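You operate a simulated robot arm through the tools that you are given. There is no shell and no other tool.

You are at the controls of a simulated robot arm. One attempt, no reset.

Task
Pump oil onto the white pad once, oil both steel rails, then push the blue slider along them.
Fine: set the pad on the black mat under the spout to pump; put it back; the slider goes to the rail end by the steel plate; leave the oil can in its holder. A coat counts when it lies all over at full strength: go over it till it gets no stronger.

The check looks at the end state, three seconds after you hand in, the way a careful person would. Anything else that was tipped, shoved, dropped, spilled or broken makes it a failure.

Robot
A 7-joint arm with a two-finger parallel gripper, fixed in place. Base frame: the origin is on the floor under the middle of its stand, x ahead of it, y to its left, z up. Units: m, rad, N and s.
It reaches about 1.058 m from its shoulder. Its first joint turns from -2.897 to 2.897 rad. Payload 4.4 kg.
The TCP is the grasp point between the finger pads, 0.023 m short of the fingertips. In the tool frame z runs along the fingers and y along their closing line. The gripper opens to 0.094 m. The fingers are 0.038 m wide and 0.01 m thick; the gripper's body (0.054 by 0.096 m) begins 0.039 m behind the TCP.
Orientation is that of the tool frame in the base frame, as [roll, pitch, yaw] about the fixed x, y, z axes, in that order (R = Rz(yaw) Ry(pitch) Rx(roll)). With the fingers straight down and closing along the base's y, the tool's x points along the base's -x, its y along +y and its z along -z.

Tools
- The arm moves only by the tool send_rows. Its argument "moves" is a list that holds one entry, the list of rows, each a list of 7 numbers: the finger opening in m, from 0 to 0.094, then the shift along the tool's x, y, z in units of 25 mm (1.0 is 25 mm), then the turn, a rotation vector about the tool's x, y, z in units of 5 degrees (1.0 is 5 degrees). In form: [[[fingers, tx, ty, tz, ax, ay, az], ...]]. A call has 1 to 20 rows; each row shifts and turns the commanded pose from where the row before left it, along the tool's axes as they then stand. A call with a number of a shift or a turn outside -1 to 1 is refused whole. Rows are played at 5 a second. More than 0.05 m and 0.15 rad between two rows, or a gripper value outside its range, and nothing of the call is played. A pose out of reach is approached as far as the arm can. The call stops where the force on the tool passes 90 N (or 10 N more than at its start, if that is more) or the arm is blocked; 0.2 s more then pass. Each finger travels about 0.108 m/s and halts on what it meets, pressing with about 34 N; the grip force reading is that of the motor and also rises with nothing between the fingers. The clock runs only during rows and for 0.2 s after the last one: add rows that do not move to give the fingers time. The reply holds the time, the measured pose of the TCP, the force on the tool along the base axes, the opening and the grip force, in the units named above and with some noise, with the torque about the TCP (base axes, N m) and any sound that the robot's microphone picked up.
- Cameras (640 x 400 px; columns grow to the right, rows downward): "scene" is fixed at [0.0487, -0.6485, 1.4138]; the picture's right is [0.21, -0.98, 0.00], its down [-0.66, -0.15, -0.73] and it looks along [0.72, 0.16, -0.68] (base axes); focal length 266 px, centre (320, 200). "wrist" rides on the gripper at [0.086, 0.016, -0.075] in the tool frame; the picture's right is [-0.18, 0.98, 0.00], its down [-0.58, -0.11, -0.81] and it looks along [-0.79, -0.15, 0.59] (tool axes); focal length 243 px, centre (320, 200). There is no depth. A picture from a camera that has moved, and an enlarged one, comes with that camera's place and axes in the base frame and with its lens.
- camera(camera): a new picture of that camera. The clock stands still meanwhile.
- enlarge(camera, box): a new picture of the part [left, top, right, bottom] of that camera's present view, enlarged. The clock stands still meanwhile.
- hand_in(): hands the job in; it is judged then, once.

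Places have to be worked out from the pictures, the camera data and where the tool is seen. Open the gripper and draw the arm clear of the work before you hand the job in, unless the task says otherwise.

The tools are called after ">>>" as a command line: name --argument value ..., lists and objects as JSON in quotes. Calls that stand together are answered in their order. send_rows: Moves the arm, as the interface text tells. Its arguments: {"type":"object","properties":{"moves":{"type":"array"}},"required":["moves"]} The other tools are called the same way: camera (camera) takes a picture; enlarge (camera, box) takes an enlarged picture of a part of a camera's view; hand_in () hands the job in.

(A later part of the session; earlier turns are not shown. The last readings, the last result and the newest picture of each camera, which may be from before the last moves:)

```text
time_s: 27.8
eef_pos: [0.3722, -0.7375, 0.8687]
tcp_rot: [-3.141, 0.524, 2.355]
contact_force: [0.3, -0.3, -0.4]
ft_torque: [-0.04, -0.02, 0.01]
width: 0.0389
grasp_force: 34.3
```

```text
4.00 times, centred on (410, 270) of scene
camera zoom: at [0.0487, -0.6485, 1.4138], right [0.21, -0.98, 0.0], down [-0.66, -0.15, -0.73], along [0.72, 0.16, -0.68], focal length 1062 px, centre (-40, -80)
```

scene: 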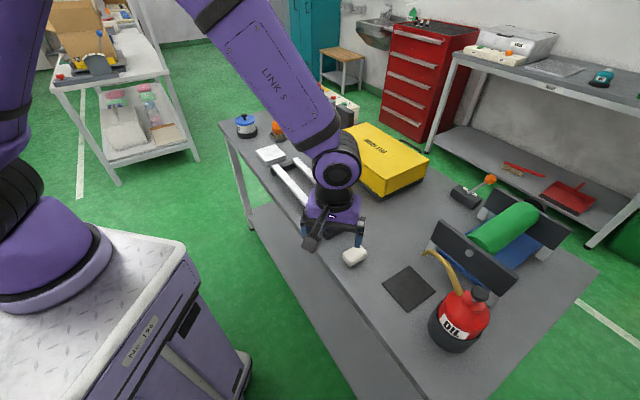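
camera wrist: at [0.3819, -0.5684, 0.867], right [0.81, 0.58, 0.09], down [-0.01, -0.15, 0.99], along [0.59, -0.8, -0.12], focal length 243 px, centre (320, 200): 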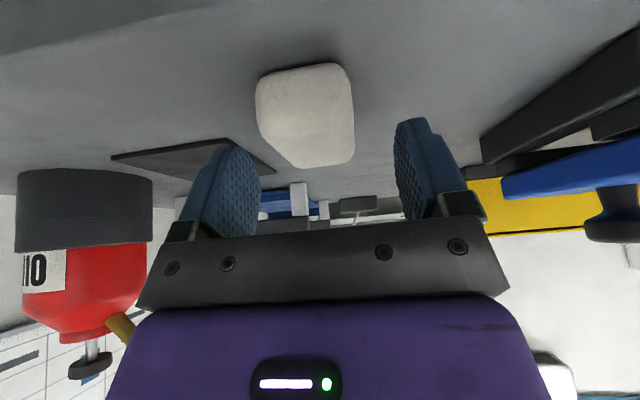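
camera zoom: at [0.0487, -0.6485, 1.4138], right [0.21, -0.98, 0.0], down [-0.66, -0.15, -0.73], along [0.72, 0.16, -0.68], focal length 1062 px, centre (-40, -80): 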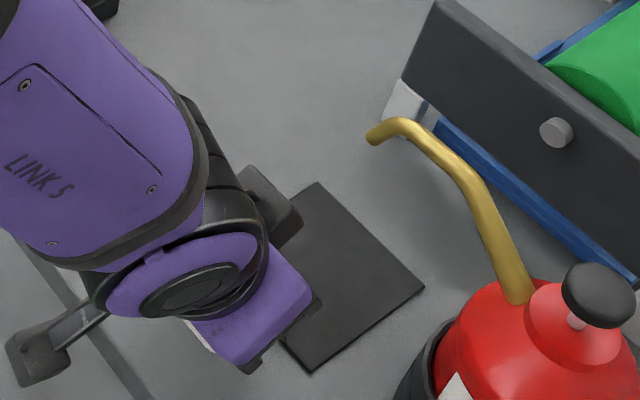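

The pad is steady in the grip and lined up with the mat. I'll lower to about 1 cm above the mat and move forward under the spout gently.

>>> send_rows --moves '[[[0.0, 0.207, 0, 0.3585, 0, 0, 0], [0.0, 0.207, 0, 0.3585, 0, 0, 0], [0.0, -0.5217, 0, 0.3012, 0, 0, 0], [0.0, -0.5217, 0, 0.3012, 0, 0, 0], [0.0, -0.5217, 0, 0.3012, 0, 0, 0], [0.0, 0, 0, 0, 0, 0, 0]]]'

>>> camera --camera "wrist"

>>> enlarge --camera "scene" --box '[340, 220, 480, 320]'

```text
time_s: 29.2
eef_pos: [0.4042, -0.7684, 0.8484]
tcp_rot: [3.14, 0.524, 2.354]
contact_force: [0.6, 0.0, -0.1]
ft_torque: [-0.03, -0.01, -0.01]
width: 0.0389
grasp_force: 34.2
```

```text
taken
camera wrist: at [0.3376, -0.6767, 0.8711], right [0.81, 0.58, 0.09], down [-0.01, -0.15, 0.99], along [0.59, -0.8, -0.12], focal length 243 px, centre (320, 200)
```

wrist: 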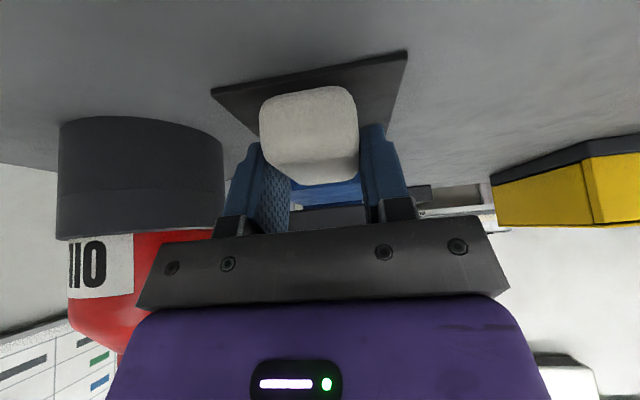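

```text
4.00 times, centred on (410, 270) of scene
camera zoom: at [0.0487, -0.6485, 1.4138], right [0.21, -0.98, 0.0], down [-0.66, -0.15, -0.73], along [0.72, 0.16, -0.68], focal length 1062 px, centre (-40, -80)
```

zoom: 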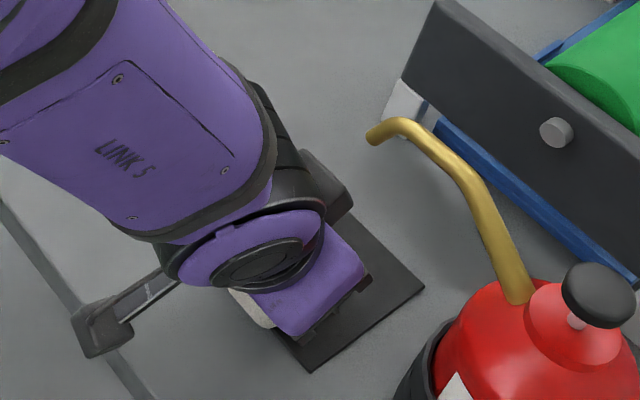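

No contact so far. There is a dark block sticking out on the front side of the wrist that could come near the spout, so I'll look at it more closely before going further.

>>> enlarge --camera "scene" --box '[360, 230, 440, 310]'

>>> enlarge --camera "wrist" --box '[200, 40, 440, 240]'

```text
5.00 times, centred on (400, 270) of scene
camera zoom: at [0.0487, -0.6485, 1.4138], right [0.21, -0.98, 0.0], down [-0.66, -0.15, -0.73], along [0.72, 0.16, -0.68], focal length 1328 px, centre (-80, -150)
```

zoom: 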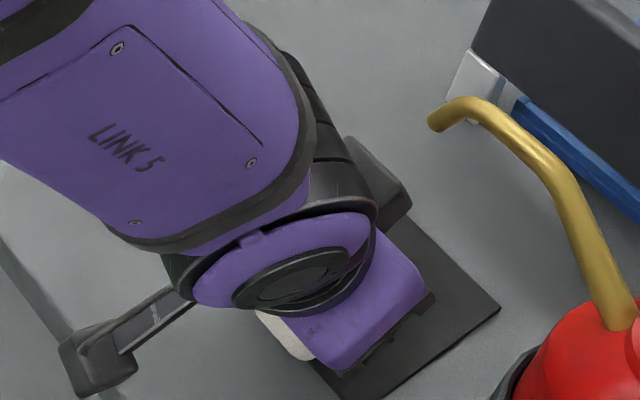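

```text
2.00 times, centred on (320, 140) of wrist
camera zoom: at [0.3376, -0.6767, 0.8711], right [0.81, 0.58, 0.09], down [-0.01, -0.15, 0.99], along [0.59, -0.8, -0.12], focal length 485 px, centre (320, 320)
```

zoom: 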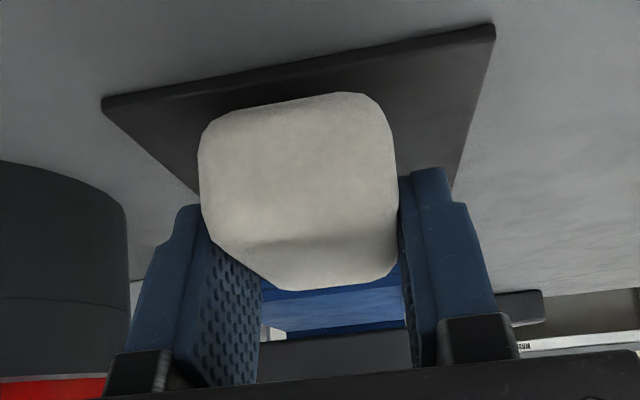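

The block sits on the front face of the wrist, about 4–5.5 cm from the tool axis, and with this grasp it would nearly touch the spout. I'll back off, set the pad down on the bench just in front of the mat, and regrasp its near end with more tilt (40°) for clearance.

>>> send_rows --moves '[[[0.0, 0.537, 0, -0.31, 0, 0, 0], [0.0, 0.537, 0, -0.31, 0, 0, 0], [0.0, 0.537, 0, -0.31, 0, 0, 0], [0.0, 0.537, 0, -0.31, 0, 0, 0], [0.0, 0.093, 0, 0.1617, 0, 0, 0], [0.0, 0.093, 0, 0.1617, 0, 0, 0], [0.0, 0.08, 0, 0.14, 0, 0, 0], [0.0, 0, 0, 0, 0, 0, 0]]]'

>>> camera --camera "wrist"

>>> enlarge --camera "scene" --box '[340, 240, 440, 320]'

```text
time_s: 31.0
eef_pos: [0.3607, -0.7237, 0.8362]
tcp_rot: [3.14, 0.525, 2.356]
contact_force: [-0.1, -0.2, -0.5]
ft_torque: [0.04, 0.0, 0.02]
width: 0.0387
grasp_force: 34.1
```

```text
taken
camera wrist: at [0.2934, -0.6327, 0.8577], right [0.81, 0.58, 0.09], down [-0.01, -0.15, 0.99], along [0.59, -0.8, -0.12], focal length 243 px, centre (320, 200)
```

wrist: 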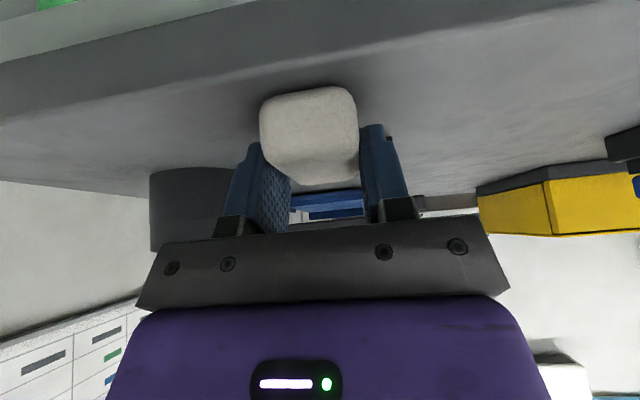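

```text
5.00 times, centred on (390, 280) of scene
camera zoom: at [0.0487, -0.6485, 1.4138], right [0.21, -0.98, 0.0], down [-0.66, -0.15, -0.73], along [0.72, 0.16, -0.68], focal length 1328 px, centre (-30, -200)
```

zoom: 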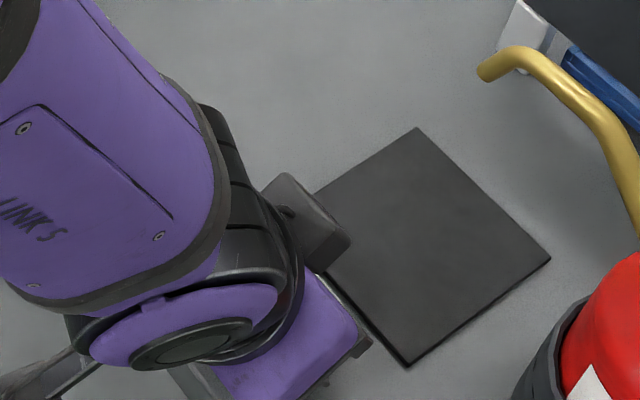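

The block is now clearly visible on the front side. The pad is about 3 mm above the bench, so I'll set it down, open, lift clear, and add 10° of tilt.

>>> send_rows --moves '[[[0.0, 0.05, 0, 0.0866, 0, 0, 0], [0.0, 0, 0, 0, 0, 0, 0], [0.045, 0, 0, 0, 0, 0, 0], [0.06, 0, 0, 0, 0, 0, 0], [0.07, 0, 0, 0, 0, 0, 0], [0.07, 0, 0, 0, 0, 0, 0], [0.07, -0.333, 0, -0.577, 0, 0, 0], [0.07, -0.333, 0, -0.577, 0, 0, 0], [0.07, -0.333, 0, -0.577, 0, 0, 0], [0.07, 0, 0, 0, 0, -1, 0], [0.07, 0, 0, 0, 0, -1, 0], [0.07, 0, 0, 0, 0, 0, 0], [0.07, 0, 0, 0, 0, 0, 0]]]'

>>> camera --camera "wrist"

>>> enlarge --camera "scene" --box '[330, 230, 450, 320]'

```text
time_s: 33.8
eef_pos: [0.3596, -0.7251, 0.8821]
tcp_rot: [3.14, 0.698, 2.356]
contact_force: [-0.2, -0.1, 0.0]
ft_torque: [-0.01, 0.0, -0.02]
width: 0.07
grasp_force: 0.0
```

```text
taken
camera wrist: at [0.2919, -0.6318, 0.8844], right [0.8, 0.59, 0.12], down [-0.13, -0.03, 0.99], along [0.59, -0.8, 0.06], focal length 243 px, centre (320, 200)
```

wrist: 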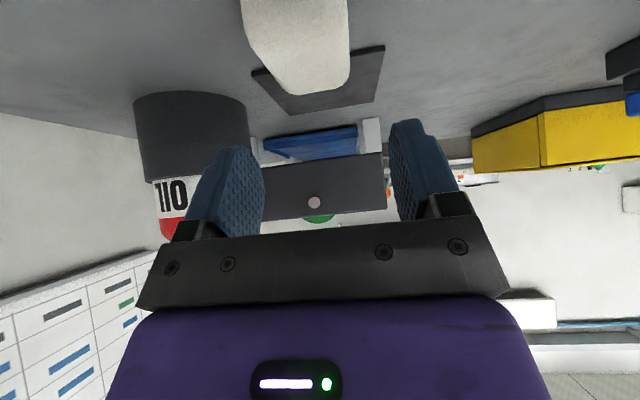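

```text
4.44 times, centred on (390, 275) of scene
camera zoom: at [0.0487, -0.6485, 1.4138], right [0.21, -0.98, 0.0], down [-0.66, -0.15, -0.73], along [0.72, 0.16, -0.68], focal length 1180 px, centre (9, -133)
```

zoom: 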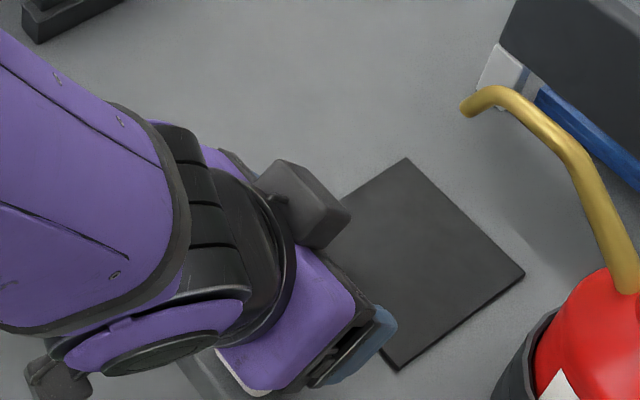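

Tilt is now 40°. The pad lies at about (u -0.258, v 0.775), so I'll come down with the TCP about 2 cm behind its centre.

>>> send_rows --moves '[[[0.07, 0.43, 0, 0.2837, 0, 0, 0], [0.07, 0.43, 0, 0.2837, 0, 0, 0], [0.07, 0.43, 0, 0.2837, 0, 0, 0], [0.07, 0, 0, 0, 0, 0, 0]]]'

>>> camera --camera "wrist"

>>> enlarge --camera "scene" --box '[330, 230, 450, 320]'

```text
time_s: 34.8
eef_pos: [0.3528, -0.7154, 0.8457]
tcp_rot: [3.141, 0.7, 2.356]
contact_force: [0.3, 0.0, 0.1]
ft_torque: [-0.04, 0.02, 0.0]
width: 0.0699
grasp_force: 0.1
```

```text
taken
camera wrist: at [0.2841, -0.6241, 0.8476], right [0.8, 0.59, 0.12], down [-0.13, -0.03, 0.99], along [0.59, -0.8, 0.06], focal length 243 px, centre (320, 200)
```

wrist: 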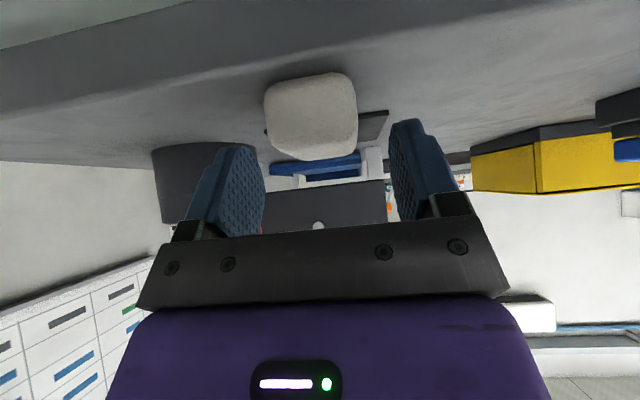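

```text
4.44 times, centred on (390, 275) of scene
camera zoom: at [0.0487, -0.6485, 1.4138], right [0.21, -0.98, 0.0], down [-0.66, -0.15, -0.73], along [0.72, 0.16, -0.68], focal length 1180 px, centre (9, -133)
```

zoom: 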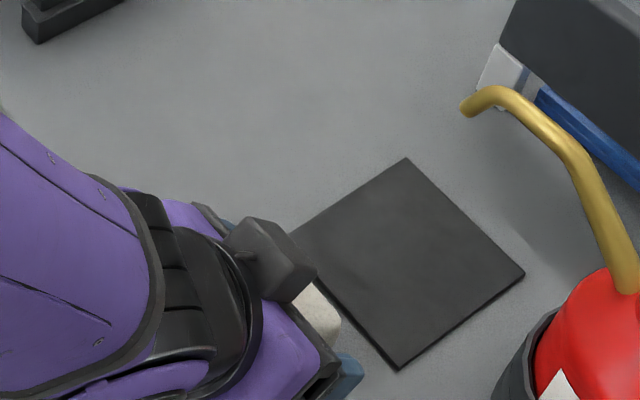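

>>> send_rows --moves '[[[0.07, 0.0943, 0, 0.1123, 0, 0, 0], [0.07, 0.0943, 0, 0.1123, 0, 0, 0], [0.07, 0.0943, 0, 0.1123, 0, 0, 0], [0.07, 0, 0, 0, 0, 0, 0], [0.05, 0, 0, 0, 0, 0, 0], [0.03, 0, 0, 0, 0, 0, 0], [0.0, 0, 0, 0, 0, 0, 0], [0.0, 0, 0, 0, 0, 0, 0], [0.0, 0, 0, 0, 0, 0, 0]]]'

>>> enlarge --camera "wrist" --box '[180, 50, 460, 230]'

```text
time_s: 36.8
eef_pos: [0.3518, -0.7166, 0.8332]
tcp_rot: [3.141, 0.698, 2.356]
contact_force: [-0.5, 0.2, 0.9]
ft_torque: [0.02, 0.01, 0.01]
width: 0.0391
grasp_force: 34.4
```

```text
2.22 times, centred on (320, 140) of wrist
camera zoom: at [0.2839, -0.6236, 0.8362], right [0.8, 0.59, 0.12], down [-0.13, -0.03, 0.99], along [0.59, -0.8, 0.06], focal length 539 px, centre (320, 333)
```

zoom: 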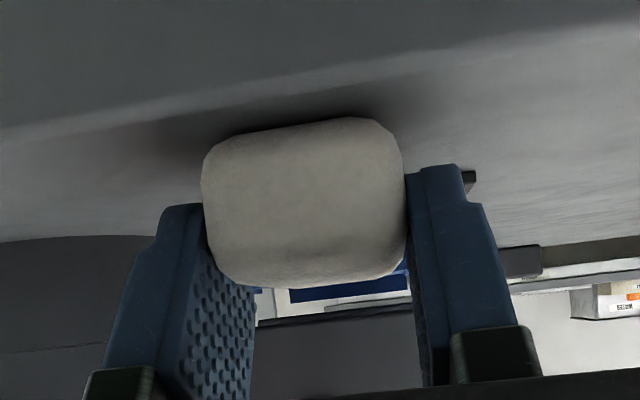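

Gripped at 40° tilt. I'll lift slowly by 16 mm and compare.

>>> send_rows --moves '[[[0.0, -0.0515, 0, -0.0613, 0, 0, 0], [0.0, -0.1029, 0, -0.1226, 0, 0, 0], [0.0, -0.1029, 0, -0.1226, 0, 0, 0], [0.0, -0.1029, 0, -0.1226, 0, 0, 0], [0.0, -0.0515, 0, -0.0613, 0, 0, 0], [0.0, 0, 0, 0, 0, 0, 0]]]'

>>> enlarge --camera "wrist" --box '[180, 50, 460, 230]'

>>> enlarge --camera "scene" --box '[330, 230, 450, 320]'

```text
time_s: 38.2
eef_pos: [0.3508, -0.7163, 0.8496]
tcp_rot: [-3.141, 0.696, 2.357]
contact_force: [0.4, -0.5, 0.2]
ft_torque: [0.05, -0.01, 0.01]
width: 0.0389
grasp_force: 33.7
```

```text
2.22 times, centred on (320, 140) of wrist
camera zoom: at [0.2834, -0.6237, 0.8527], right [0.8, 0.59, 0.12], down [-0.13, -0.03, 0.99], along [0.59, -0.8, 0.06], focal length 539 px, centre (320, 333)
```

zoom: 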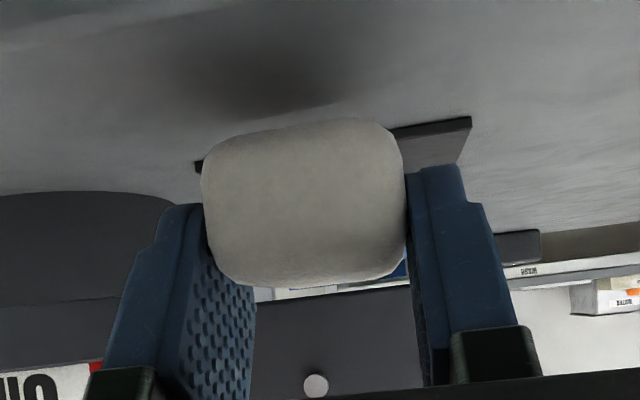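

```text
4.44 times, centred on (390, 275) of scene
camera zoom: at [0.0487, -0.6485, 1.4138], right [0.21, -0.98, 0.0], down [-0.66, -0.15, -0.73], along [0.72, 0.16, -0.68], focal length 1180 px, centre (9, -133)
```

zoom: 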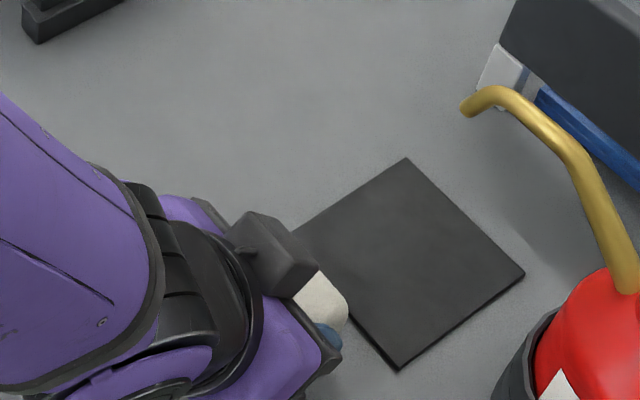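

No slip, and the pad bottom is about 1 cm above mat level. I'll advance two thirds of the way under the spout and check clearances.

>>> send_rows --moves '[[[0.0, -0.4515, 0, 0.379, 0, 0, 0], [0.0, -0.4515, 0, 0.379, 0, 0, 0], [0.0, -0.4515, 0, 0.379, 0, 0, 0], [0.0, -0.4515, 0, 0.379, 0, 0, 0], [0.0, 0, 0, 0, 0, 0, 0]]]'

>>> camera --camera "wrist"

>>> enlarge --camera "scene" --box '[350, 230, 450, 310]'

```text
time_s: 39.4
eef_pos: [0.3936, -0.7571, 0.8492]
tcp_rot: [3.142, 0.697, 2.357]
contact_force: [0.1, 0.2, -0.2]
ft_torque: [-0.01, 0.01, 0.0]
width: 0.0389
grasp_force: 33.9
```

```text
taken
camera wrist: at [0.3257, -0.6659, 0.8528], right [0.8, 0.59, 0.12], down [-0.13, -0.03, 0.99], along [0.59, -0.8, 0.06], focal length 243 px, centre (320, 200)
```

wrist: 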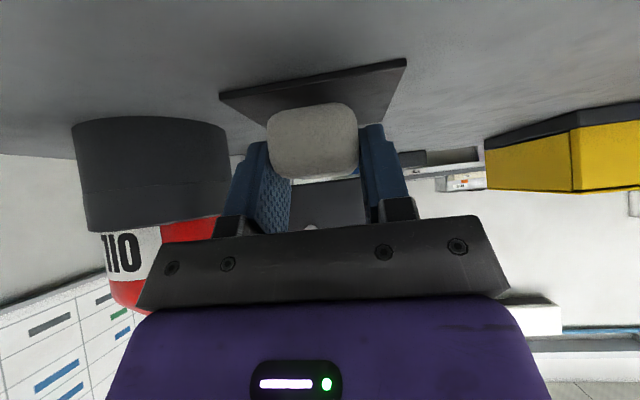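

```text
5.00 times, centred on (400, 270) of scene
camera zoom: at [0.0487, -0.6485, 1.4138], right [0.21, -0.98, 0.0], down [-0.66, -0.15, -0.73], along [0.72, 0.16, -0.68], focal length 1328 px, centre (-80, -150)
```

zoom: 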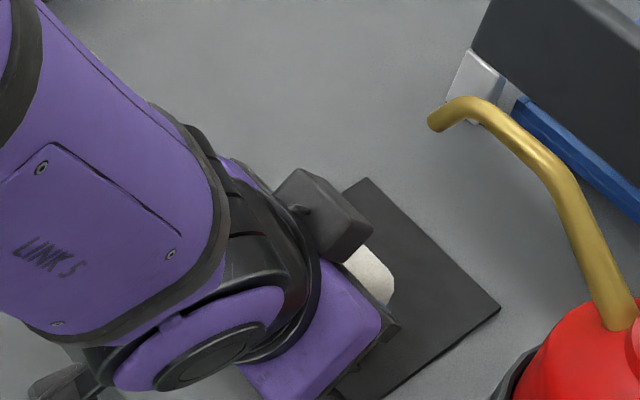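

Clearance to the spout looks good (about 5 cm now, about 2.5 cm at the end). I'll finish the advance and lower most of the way.

>>> send_rows --moves '[[[0.0, -0.449, 0, 0.377, 0, 0, 0], [0.0, -0.449, 0, 0.377, 0, 0, 0], [0.0, 0.0514, 0, 0.0613, 0, 0, 0], [0.0, 0.0514, 0, 0.0613, 0, 0, 0], [0.0, 0.0514, 0, 0.0613, 0, 0, 0], [0.0, 0.0514, 0, 0.0613, 0, 0, 0], [0.0, 0, 0, 0, 0, 0, 0]]]'

>>> camera --camera "wrist"

>>> enlarge --camera "scene" --box '[350, 230, 450, 310]'

```text
time_s: 41.0
eef_pos: [0.4147, -0.7796, 0.8423]
tcp_rot: [-3.14, 0.698, 2.356]
contact_force: [-0.5, 0.3, -0.5]
ft_torque: [0.03, -0.01, -0.03]
width: 0.039
grasp_force: 34.0
```

```text
taken
camera wrist: at [0.3464, -0.6863, 0.8444], right [0.8, 0.59, 0.12], down [-0.13, -0.03, 0.99], along [0.59, -0.8, 0.06], focal length 243 px, centre (320, 200)
```

wrist: 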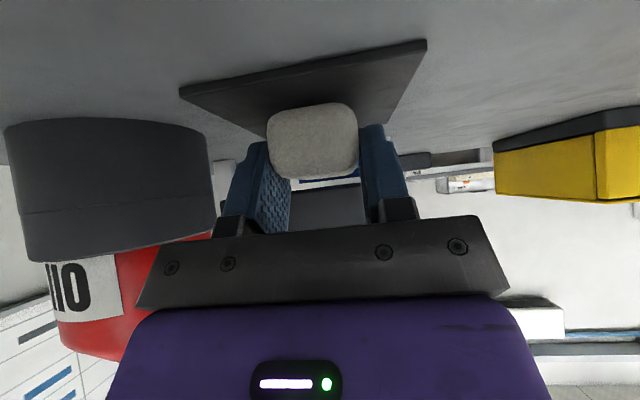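

```text
5.00 times, centred on (400, 270) of scene
camera zoom: at [0.0487, -0.6485, 1.4138], right [0.21, -0.98, 0.0], down [-0.66, -0.15, -0.73], along [0.72, 0.16, -0.68], focal length 1328 px, centre (-80, -150)
```

zoom: 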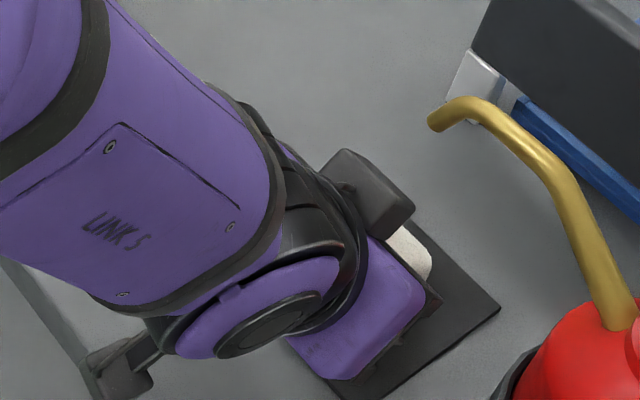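

Still no contact. I'll lower in 1.5 mm steps until the mat is felt.

>>> send_rows --moves '[[[0.0, 0.0386, 0, 0.046, 0, 0, 0], [0.0, 0.0386, 0, 0.046, 0, 0, 0], [0.0, 0, 0, 0, 0, 0, 0]]]'

```text
time_s: 41.8
eef_pos: [0.4149, -0.7781, 0.8382]
tcp_rot: [3.14, 0.699, 2.356]
contact_force: [0.2, 0.0, -0.8]
ft_torque: [0.0, 0.0, -0.01]
width: 0.0389
grasp_force: 34.3
```

>>> send_rows --moves '[[[0.0, 0.0257, 0, 0.0306, 0, 0, 0], [0.0, 0.0257, 0, 0.0306, 0, 0, 0], [0.0, 0, 0, 0, 0, 0, 0]]]'

>>> enlarge --camera "wrist" --box '[180, 30, 460, 210]'

```text
time_s: 42.6
eef_pos: [0.4144, -0.7787, 0.8385]
tcp_rot: [-3.141, 0.698, 2.358]
contact_force: [1.0, -1.4, -0.3]
ft_torque: [0.01, -0.02, 0.0]
width: 0.0389
grasp_force: 34.3
```

```text
2.22 times, centred on (320, 120) of wrist
camera zoom: at [0.3466, -0.6859, 0.84], right [0.8, 0.59, 0.12], down [-0.13, -0.03, 0.99], along [0.59, -0.8, 0.06], focal length 539 px, centre (320, 378)
```

zoom: 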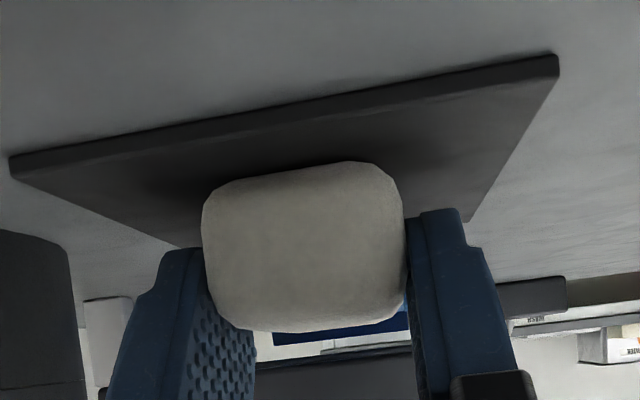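

>>> send_rows --moves '[[[0.0, 0.0257, 0, 0.0306, 0, 0, 0], [0.0, 0.0257, 0, 0.0306, 0, 0, 0], [0.0, 0, 0, 0, 0, 0, 0]]]'

```text
time_s: 43.4
eef_pos: [0.4154, -0.7792, 0.8361]
tcp_rot: [-3.139, 0.7, 2.355]
contact_force: [-1.2, 2.2, 14.5]
ft_torque: [0.07, -0.02, -0.03]
width: 0.039
grasp_force: 34.4
```

The pad is on the mat (14.5 N contact). I'll open, rise 2 mm, and draw straight back from under the spout.

>>> send_rows --moves '[[[0.0, 0, 0, 0, 0, 0, 0], [0.045, -0.02, 0, -0.025, 0, 0, 0], [0.055, 0, 0, 0, 0, 0, 0], [0.064, 0, 0, 0, 0, 0, 0], [0.064, 0, 0, 0, 0, 0, 0], [0.064, -0.0514, 0, -0.0613, 0, 0, 0], [0.064, 0.4, 0, -0.336, 0, 0, 0], [0.064, 0.613, 0, -0.5145, 0, 0, 0], [0.064, 0.613, 0, -0.5145, 0, 0, 0], [0.064, 0.613, 0, -0.5145, 0, 0, 0], [0.064, 0.4, 0, -0.336, 0, 0, 0], [0.064, 0, 0, 0, 0, 0, 0]]]'

>>> camera --camera "wrist"

>>> enlarge --camera "scene" --box '[340, 220, 520, 340]'

```text
time_s: 46.0
eef_pos: [0.3534, -0.7171, 0.8373]
tcp_rot: [-3.14, 0.697, 2.356]
contact_force: [0.3, -0.6, 0.5]
ft_torque: [0.04, 0.01, 0.01]
width: 0.0643
grasp_force: 0.0
```

```text
taken
camera wrist: at [0.2856, -0.6255, 0.8405], right [0.8, 0.59, 0.12], down [-0.13, -0.03, 0.99], along [0.59, -0.8, 0.06], focal length 243 px, centre (320, 200)
```

wrist: 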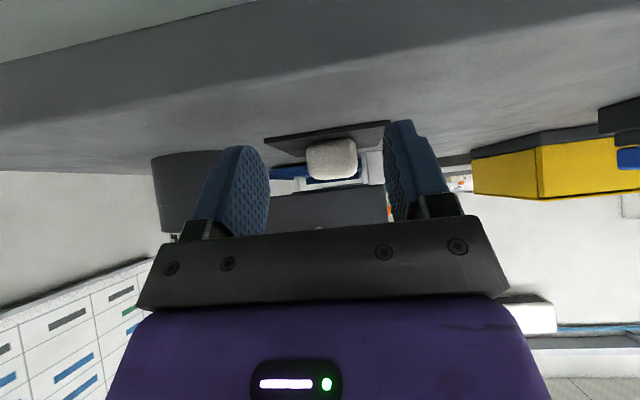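

```text
3.33 times, centred on (430, 280) of scene
camera zoom: at [0.0487, -0.6485, 1.4138], right [0.21, -0.98, 0.0], down [-0.66, -0.15, -0.73], along [0.72, 0.16, -0.68], focal length 885 px, centre (-47, -67)
```

zoom: 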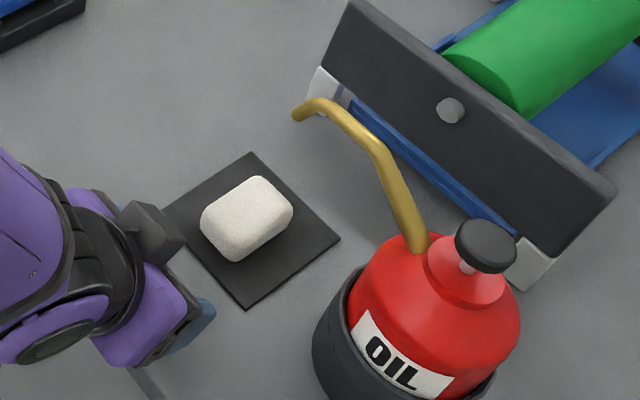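

The pad rests centred on the mat under the spout and nothing was touched on the way out. I'll raise the arm, bring the tool upright and close the fingers to press the pump knob.

>>> send_rows --moves '[[[0.064, -0.684, 0, -0.8146, 0, 0, 0], [0.064, -0.684, 0, -0.8146, 0, 0, 0], [0.064, -0.684, 0, -0.8146, 0, 0, 0], [0.064, -0.684, 0, -0.8146, 0, 0, 0], [0.064, -0.684, 0, -0.8146, 0, 0, 0], [0.064, -0.684, 0, -0.8146, 0, 0, 0], [0.064, -0.684, 0, -0.8146, 0, 0, 0], [0.064, -0.684, 0, -0.8146, 0, 0, 0], [0.04, 0, 0, 0, 0, 1, 0], [0.02, 0, 0, 0, 0, 1, 0], [0.0, 0, 0, 0, 0, 1, 0], [0.0, 0, 0, 0, 0, 1, 0], [0.0, 0, 0, 0, 0, 1, 0], [0.0, 0, 0, 0, 0, 1, 0], [0.0, 0, 0, 0, 0, 1, 0], [0.0, 0, 0, 0, 0, 1, 0], [0.0, 0, 0, 0, 0, 0, 0], [0.0, 0, 0, 0, 0, 0, 0]]]'

>>> camera --camera "wrist"

>>> enlarge --camera "scene" --box '[380, 230, 520, 350]'

```text
time_s: 49.8
eef_pos: [0.3545, -0.7165, 1.0508]
tcp_rot: [3.141, -0.001, 2.356]
contact_force: [0.1, -0.6, 0.0]
ft_torque: [0.04, 0.01, 0.03]
width: 0.0
grasp_force: 34.4
```

```text
taken
camera wrist: at [0.3053, -0.6448, 1.1264], right [0.83, 0.56, 0.0], down [0.33, -0.49, 0.81], along [0.46, -0.67, -0.59], focal length 243 px, centre (320, 200)
```

wrist: 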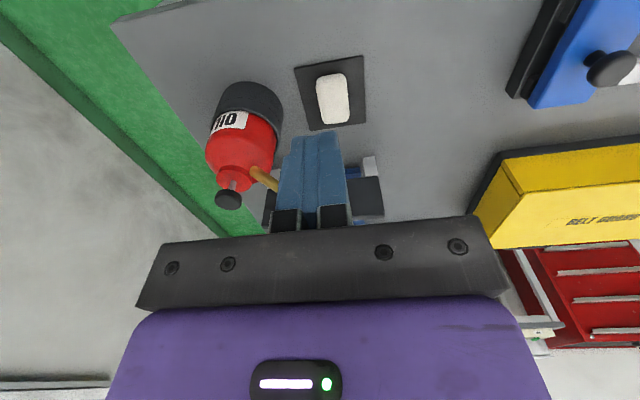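

```text
3.33 times, centred on (450, 290) of scene
camera zoom: at [0.0487, -0.6485, 1.4138], right [0.21, -0.98, 0.0], down [-0.66, -0.15, -0.73], along [0.72, 0.16, -0.68], focal length 885 px, centre (-113, -100)
```

zoom: 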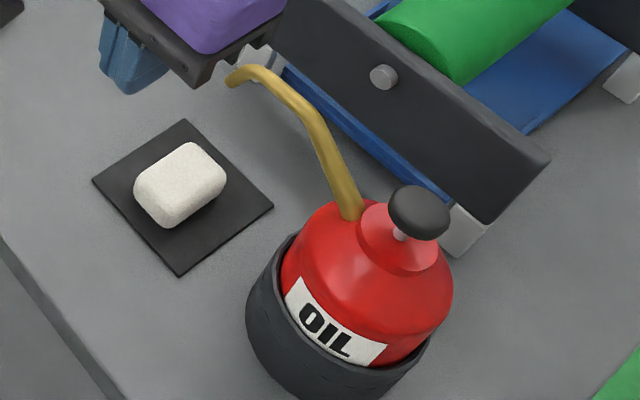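

>>> enlarge --camera "wrist" --box '[180, 70, 380, 230]'

```text
2.50 times, centred on (280, 150) of wrist
camera zoom: at [0.3053, -0.6448, 1.1264], right [0.83, 0.56, 0.0], down [0.33, -0.49, 0.81], along [0.46, -0.67, -0.59], focal length 606 px, centre (420, 325)
```

zoom: 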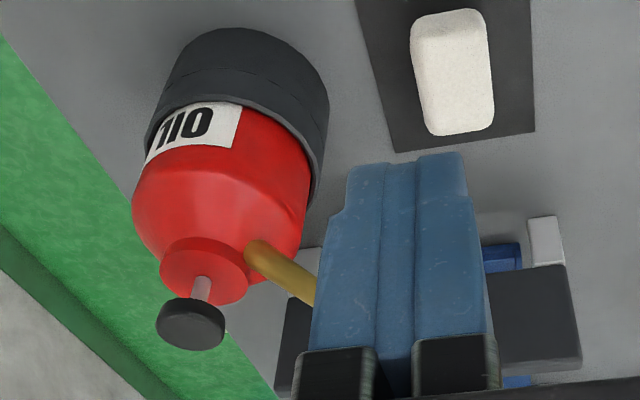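

The knob is about (u -0.379, v 0.864), its top near z 0.97, radius about 15 mm. I'll move over it with the fingertips about 4 cm above and check alignment.

>>> send_rows --moves '[[[0.0, -0.7047, -0.82, 0.08, 0, 0, 0], [0.0, -0.7047, -0.82, 0.08, 0, 0, 0], [0.0, -0.7047, -0.82, 0.08, 0, 0, 0], [0.0, -0.7047, -0.82, 0.08, 0, 0, 0], [0.0, -0.7047, -0.82, 0.08, 0, 0, 0], [0.0, -0.7047, -0.82, 0.08, 0, 0, 0], [0.0, 0, 0, 0, 0, 0, 0], [0.0, 0, 0, 0, 0, 0, 0]]]'

>>> enlarge --camera "wrist" --box '[240, 60, 420, 220]'

>>> enlarge --camera "scene" --box '[400, 220, 520, 340]'

```text
time_s: 51.6
eef_pos: [0.3419, -0.8792, 1.0382]
tcp_rot: [3.141, -0.001, 2.357]
contact_force: [0.2, 0.4, -0.2]
ft_torque: [0.01, 0.01, 0.02]
width: 0.0
grasp_force: 34.1
```

```text
2.50 times, centred on (330, 140) of wrist
camera zoom: at [0.2935, -0.8056, 1.1139], right [0.83, 0.56, 0.0], down [0.33, -0.49, 0.81], along [0.46, -0.67, -0.59], focal length 606 px, centre (295, 350)
```

zoom: 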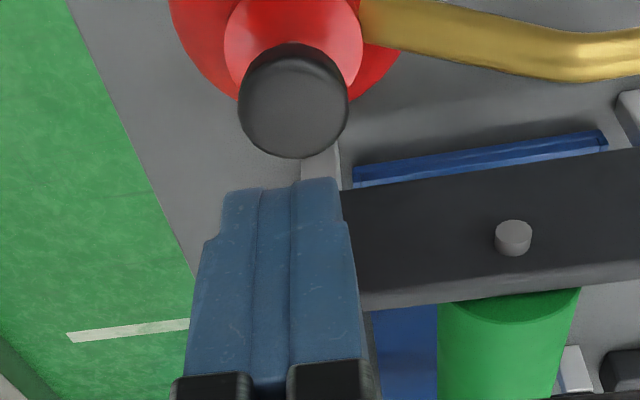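

```text
3.33 times, centred on (460, 280) of scene
camera zoom: at [0.0487, -0.6485, 1.4138], right [0.21, -0.98, 0.0], down [-0.66, -0.15, -0.73], along [0.72, 0.16, -0.68], focal length 885 px, centre (-147, -67)
```

zoom: 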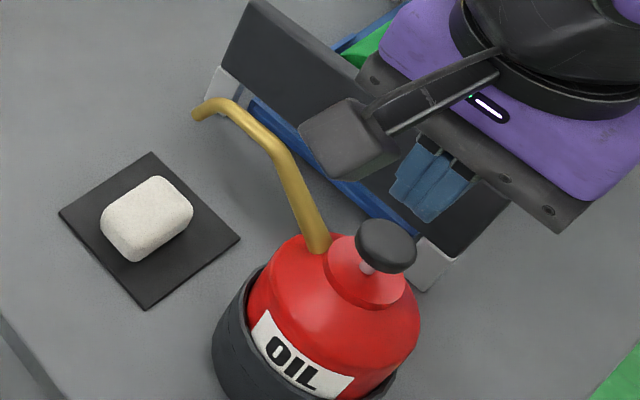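

The fingertips are centred over the knob to within a few mm. I'll go down 32 mm quickly first and then step down gently.

>>> send_rows --moves '[[[0.0, -0.08, 0.02, 0.64, 0, 0, 0], [0.0, 0, 0, 0.64, 0, 0, 0], [0.0, 0, 0, 0, 0, 0, 0]]]'

>>> enlarge --camera "wrist" --box '[240, 60, 420, 220]'

```text
time_s: 52.4
eef_pos: [0.3446, -0.8793, 1.0061]
tcp_rot: [3.141, -0.001, 2.358]
contact_force: [0.0, -1.1, 0.3]
ft_torque: [0.0, 0.01, -0.04]
width: 0.0
grasp_force: 33.7
```

```text
2.50 times, centred on (330, 140) of wrist
camera zoom: at [0.2959, -0.8069, 1.0826], right [0.83, 0.56, 0.0], down [0.33, -0.49, 0.81], along [0.46, -0.67, -0.59], focal length 606 px, centre (295, 350)
```

zoom: 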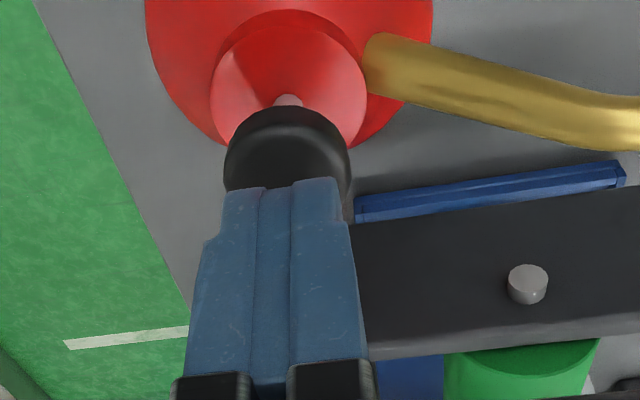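

>>> send_rows --moves '[[[0.0, 0, 0.04, 0.1, 0, 0, 0], [0.0, 0, 0, 0.1, 0, 0, 0], [0.0, 0, 0, 0.1, 0, 0, 0], [0.0, 0, 0, 0, 0, 0, 0]]]'

```text
time_s: 53.4
eef_pos: [0.3444, -0.8794, 0.9992]
tcp_rot: [3.142, 0.001, 2.355]
contact_force: [-0.3, 0.2, 0.2]
ft_torque: [-0.03, 0.0, 0.03]
width: 0.0001
grasp_force: 34.6
```

>>> send_rows --moves '[[[0.0, 0, 0, 0.1, 0, 0, 0], [0.0, 0, 0, 0.1, 0, 0, 0], [0.0, 0, 0, 0.1, 0, 0, 0], [0.0, 0, 0, 0, 0, 0, 0]]]'

```text
time_s: 54.4
eef_pos: [0.3443, -0.8789, 0.9919]
tcp_rot: [-3.141, 0.0, 2.357]
contact_force: [0.5, -0.5, 1.3]
ft_torque: [-0.02, -0.03, -0.04]
width: 0.0001
grasp_force: 34.4
```

>>> enlarge --camera "wrist" --box '[240, 60, 420, 220]'

>>> enlarge --camera "scene" --box '[440, 250, 520, 320]'

```text
2.50 times, centred on (330, 140) of wrist
camera zoom: at [0.2956, -0.8067, 1.0673], right [0.83, 0.56, 0.0], down [0.33, -0.49, 0.81], along [0.46, -0.67, -0.59], focal length 606 px, centre (295, 350)
```

zoom: 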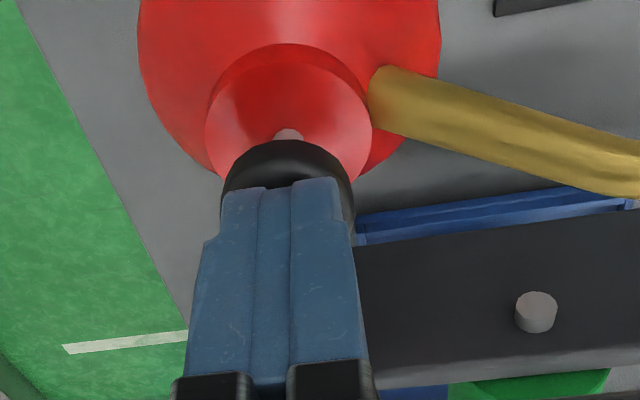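

```text
5.71 times, centred on (480, 285) of scene
camera zoom: at [0.0487, -0.6485, 1.4138], right [0.21, -0.98, 0.0], down [-0.66, -0.15, -0.73], along [0.72, 0.16, -0.68], focal length 1518 px, centre (-594, -286)
```

zoom: 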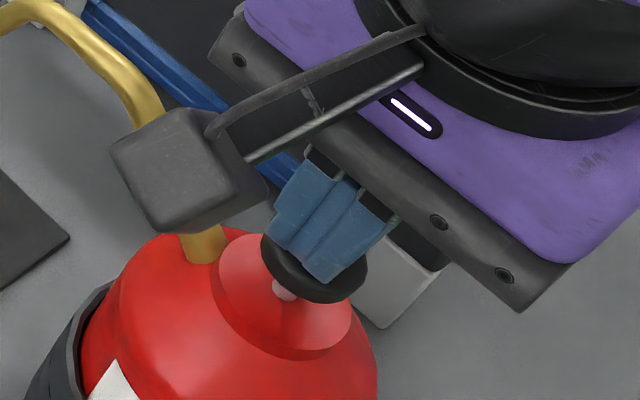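

The fingertips are right at the knob top. I'll continue the press downward in one direction only, reading the force.

>>> send_rows --moves '[[[0.0, 0, 0, 0.1, 0, 0, 0], [0.0, 0, 0, 0.1, 0, 0, 0], [0.0, 0, 0, 0, 0, 0, 0]]]'

```text
time_s: 55.2
eef_pos: [0.3444, -0.8787, 0.9874]
tcp_rot: [-3.141, 0.0, 2.354]
contact_force: [-1.8, -1.8, 5.1]
ft_torque: [-0.07, 0.03, 0.01]
width: 0.0
grasp_force: 33.4
```

Contact has begun (5 N). I'll keep pressing down.

>>> send_rows --moves '[[[0.0, 0, 0, 0.1, 0, 0, 0], [0.0, 0, 0, 0.1, 0, 0, 0], [0.0, 0, 0, 0.1, 0, 0, 0], [0.0, 0, 0, 0, 0, 0, 0]]]'

```text
time_s: 56.2
eef_pos: [0.3448, -0.8789, 0.9808]
tcp_rot: [-3.139, 0.002, 2.356]
contact_force: [0.2, 3.9, 17.7]
ft_torque: [0.1, 0.01, 0.02]
width: 0.0001
grasp_force: 34.0
```

>>> send_rows --moves '[[[0.0, 0, 0, 0.1, 0, 0, 0], [0.0, 0, 0, 0.1, 0, 0, 0], [0.0, 0, 0, 0, 0, 0, 0]]]'

>>> enlarge --camera "scene" --box '[370, 230, 510, 330]'

```text
time_s: 57.0
eef_pos: [0.3448, -0.8797, 0.9765]
tcp_rot: [-3.14, 0.002, 2.356]
contact_force: [3.2, -1.5, 36.2]
ft_torque: [0.01, -0.06, 0.02]
width: 0.0
grasp_force: 33.7
```

```text
4.00 times, centred on (440, 280) of scene
camera zoom: at [0.0487, -0.6485, 1.4138], right [0.21, -0.98, 0.0], down [-0.66, -0.15, -0.73], along [0.72, 0.16, -0.68], focal length 1062 px, centre (-160, -120)
```

zoom: 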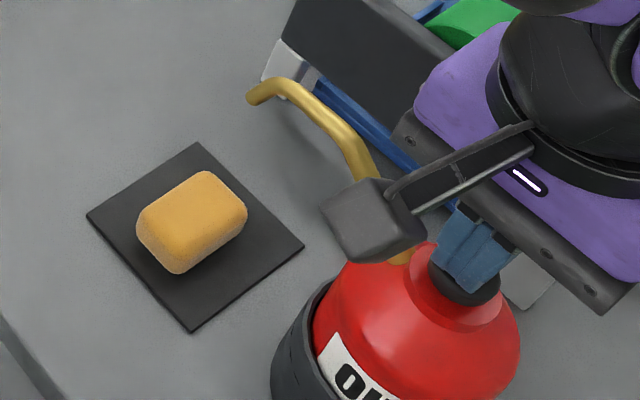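

The pad has turned amber, so the stroke delivered oil. I'll release straight up and retreat to the staging point in front of the mat.

>>> send_rows --moves '[[[0.0, 0, 0, -0.847, 0, 0, 0], [0.0, 0, 0, -0.847, 0, 0, 0], [0.0, 0, 0, -0.847, 0, 0, 0], [0.0, 0.726, 0.801, 0, 0, 0, 0], [0.0, 0.726, 0.801, 0, 0, 0, 0], [0.0, 0.726, 0.801, 0, 0, 0, 0], [0.0, 0.726, 0.801, 0, 0, 0, 0], [0.0, 0.726, 0.801, 0, 0, 0, 0], [0.0, 0.726, 0.801, 0, 0, 0, 0], [0.03, 0, 0, 0, 0, 0, 0], [0.064, 0, 0, 0, 0, 0, 0], [0.064, 0, 0, 0, 0, 0, 0]]]'

>>> camera --camera "wrist"

>>> enlarge --camera "scene" --box '[370, 230, 510, 330]'

```text
time_s: 59.6
eef_pos: [0.3516, -0.7187, 1.0393]
tcp_rot: [-3.141, 0.001, 2.355]
contact_force: [-0.8, 0.4, 1.0]
ft_torque: [-0.01, 0.01, 0.02]
width: 0.0641
grasp_force: 0.0
```

```text
taken
camera wrist: at [0.303, -0.6458, 1.1147], right [0.83, 0.56, 0.0], down [0.33, -0.49, 0.81], along [0.46, -0.67, -0.59], focal length 243 px, centre (320, 200)
```

wrist: 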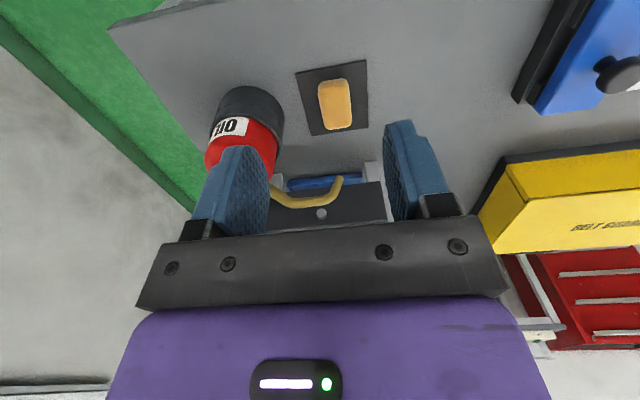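

```text
4.00 times, centred on (440, 280) of scene
camera zoom: at [0.0487, -0.6485, 1.4138], right [0.21, -0.98, 0.0], down [-0.66, -0.15, -0.73], along [0.72, 0.16, -0.68], focal length 1062 px, centre (-160, -120)
```

zoom: 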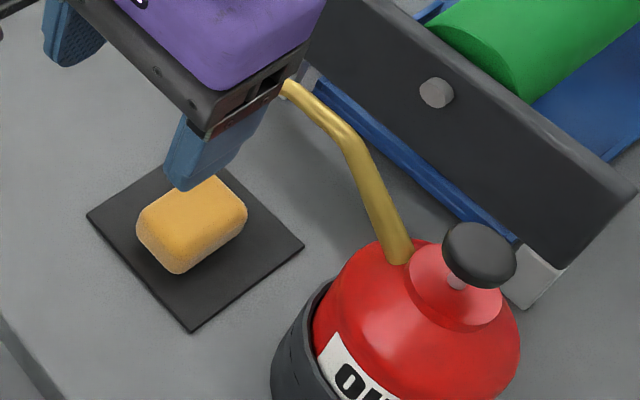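

The knob has sprung back and the pad is amber on the mat. I'll tilt back to 40°, come down in front of the mat and look.

>>> send_rows --moves '[[[0.064, 0, 0, 0, 0, -1, 0], [0.064, 0, 0, 0, 0, -1, 0], [0.064, 0, 0, 0, 0, -1, 0], [0.064, 0, 0, 0, 0, -1, 0], [0.064, 0, 0, 0, 0, -1, 0], [0.064, 0, 0, 0, 0, -1, 0], [0.064, 0, 0, 0, 0, -1, 0], [0.064, 0, 0, 0, 0, -1, 0], [0.064, 0.641, 0.01, 0.7634, 0, 0, 0], [0.064, 0.641, 0.01, 0.7634, 0, 0, 0], [0.064, 0.641, 0.01, 0.7634, 0, 0, 0], [0.064, 0.641, 0.01, 0.7634, 0, 0, 0], [0.064, 0.641, 0.01, 0.7634, 0, 0, 0], [0.064, 0.641, 0.01, 0.7634, 0, 0, 0], [0.064, 0.641, 0.01, 0.7634, 0, 0, 0], [0.064, 0.641, 0.02, 0.7634, 0, 0, 0], [0.064, 0, 0, 0, 0, 0, 0], [0.064, 0, 0, 0, 0, 0, 0]]]'

>>> camera --camera "wrist"

```text
time_s: 63.4
eef_pos: [0.3525, -0.7163, 0.8386]
tcp_rot: [-3.142, 0.697, 2.356]
contact_force: [-0.9, -0.9, 0.2]
ft_torque: [0.0, 0.01, 0.0]
width: 0.0641
grasp_force: 0.0
```

```text
taken
camera wrist: at [0.2849, -0.624, 0.841], right [0.8, 0.59, 0.12], down [-0.13, -0.03, 0.99], along [0.59, -0.8, 0.06], focal length 243 px, centre (320, 200)
```

wrist: 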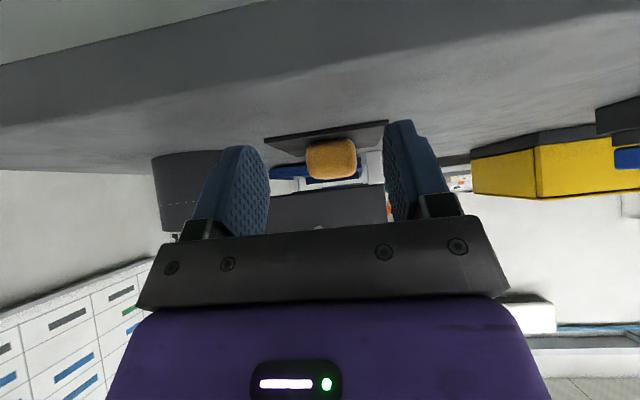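

The staging pose is right. I'll move forward around the pad and check before closing.

>>> send_rows --moves '[[[0.064, -0.476, 0, 0.3995, 0, 0, 0], [0.064, -0.476, 0, 0.3995, 0, 0, 0], [0.064, -0.476, 0, 0.3995, 0, 0, 0], [0.064, -0.476, 0, 0.3995, 0, 0, 0], [0.064, -0.476, 0, 0.3995, 0, 0, 0], [0.064, -0.476, 0, 0.3995, 0, 0, 0], [0.064, 0, 0, 0, 0, 0, 0]]]'

>>> enlarge --camera "wrist" --box '[160, 40, 460, 230]'

>>> enlarge --camera "scene" --box '[350, 230, 450, 310]'

```text
time_s: 65.0
eef_pos: [0.4198, -0.7828, 0.8386]
tcp_rot: [-3.14, 0.698, 2.356]
contact_force: [-0.1, -0.2, 0.4]
ft_torque: [-0.04, 0.03, 0.05]
width: 0.0642
grasp_force: 0.0
```

```text
2.11 times, centred on (310, 135) of wrist
camera zoom: at [0.3515, -0.6904, 0.8414], right [0.8, 0.59, 0.12], down [-0.13, -0.03, 0.99], along [0.59, -0.8, 0.06], focal length 511 px, centre (341, 337)
```

zoom: 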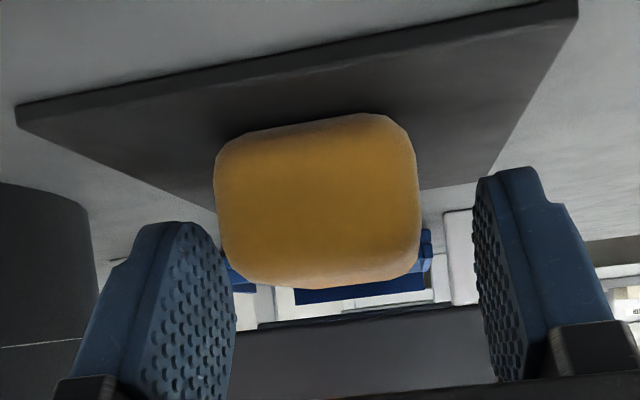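

```text
5.00 times, centred on (400, 270) of scene
camera zoom: at [0.0487, -0.6485, 1.4138], right [0.21, -0.98, 0.0], down [-0.66, -0.15, -0.73], along [0.72, 0.16, -0.68], focal length 1328 px, centre (-80, -150)
```

zoom: 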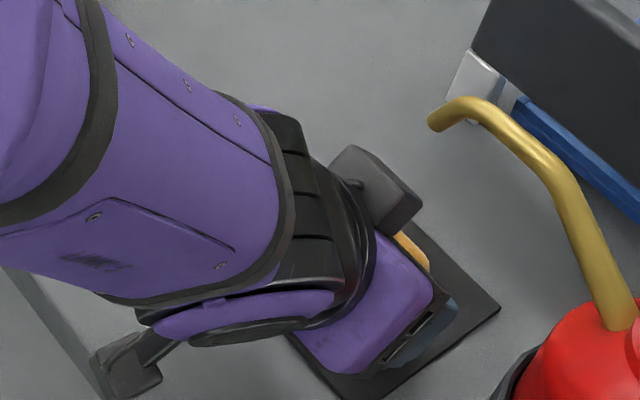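

Fingers are around the pad with no contact. I'll lower 1.5 mm, close, then lift gently 10 mm.

>>> send_rows --moves '[[[0.064, 0.0386, 0, 0.046, 0, 0, 0], [0.064, 0, 0, 0, 0, 0, 0], [0.045, 0, 0, 0, 0, 0, 0], [0.03, 0, 0, 0, 0, 0, 0], [0.0, 0, 0, 0, 0, 0, 0], [0.0, 0, 0, 0, 0, 0, 0], [0.0, 0, 0, 0, 0, 0, 0]]]'

>>> enlarge --camera "wrist" --box '[180, 30, 460, 210]'

```text
time_s: 66.6
eef_pos: [0.4203, -0.7827, 0.8375]
tcp_rot: [-3.141, 0.698, 2.356]
contact_force: [-0.4, -0.6, -0.3]
ft_torque: [-0.03, 0.02, 0.0]
width: 0.0392
grasp_force: 34.0
```

```text
2.22 times, centred on (320, 120) of wrist
camera zoom: at [0.3516, -0.6901, 0.8395], right [0.8, 0.59, 0.12], down [-0.13, -0.03, 0.99], along [0.59, -0.8, 0.06], focal length 539 px, centre (320, 378)
```

zoom: 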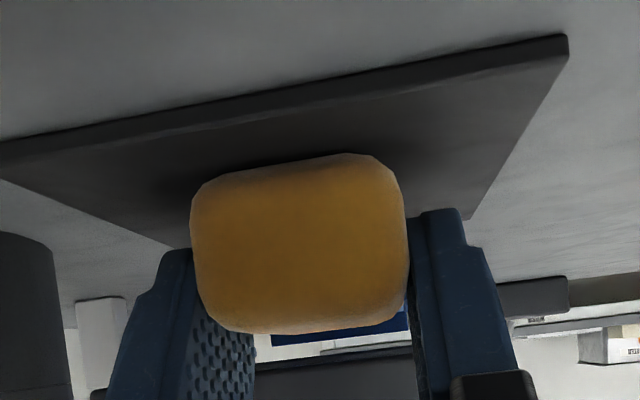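

Gripped on the mat. I'll lift 5 mm gently and back straight out from under the spout.

>>> send_rows --moves '[[[0.0, -0.045, 0, -0.0536, 0, 0, 0], [0.0, -0.0643, 0, -0.0766, 0, 0, 0], [0.0, -0.045, 0, -0.0536, 0, 0, 0], [0.0, 0.2, 0, -0.168, 0, 0, 0], [0.0, 0.48, 0, -0.403, 0, 0, 0], [0.0, 0.48, 0, -0.403, 0, 0, 0], [0.0, 0.48, 0, -0.403, 0, 0, 0], [0.0, 0.48, 0, -0.403, 0, 0, 0], [0.0, 0.48, 0, -0.403, 0, 0, 0], [0.0, 0.28, 0, -0.235, 0, 0, 0], [0.0, 0, 0, 0, 0, 0, 0]]]'

>>> enlarge --camera "wrist" --box '[180, 30, 460, 210]'

>>> camera --camera "scene"

```text
time_s: 69.0
eef_pos: [0.3518, -0.7147, 0.8435]
tcp_rot: [3.14, 0.699, 2.357]
contact_force: [0.2, 0.2, -0.4]
ft_torque: [0.02, -0.01, 0.02]
width: 0.039
grasp_force: 33.7
```

```text
2.22 times, centred on (320, 120) of wrist
camera zoom: at [0.2839, -0.6225, 0.8462], right [0.8, 0.59, 0.12], down [-0.13, -0.03, 0.99], along [0.59, -0.8, 0.06], focal length 539 px, centre (320, 378)
```

zoom: 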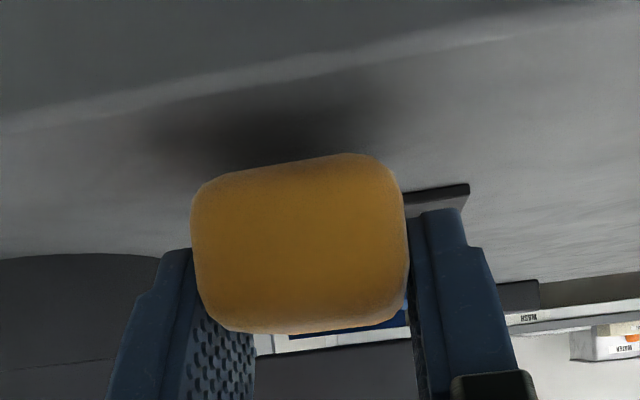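

```text
taken
```

scene: 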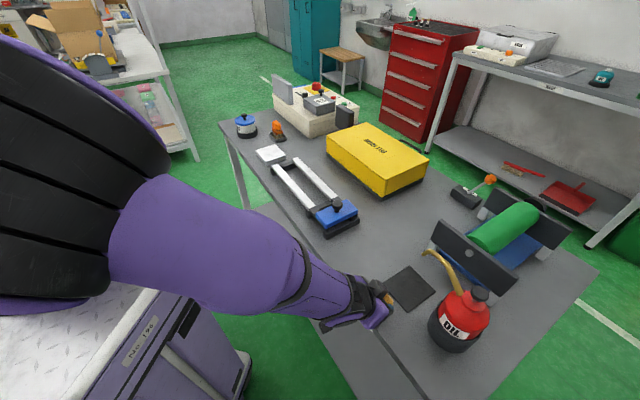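

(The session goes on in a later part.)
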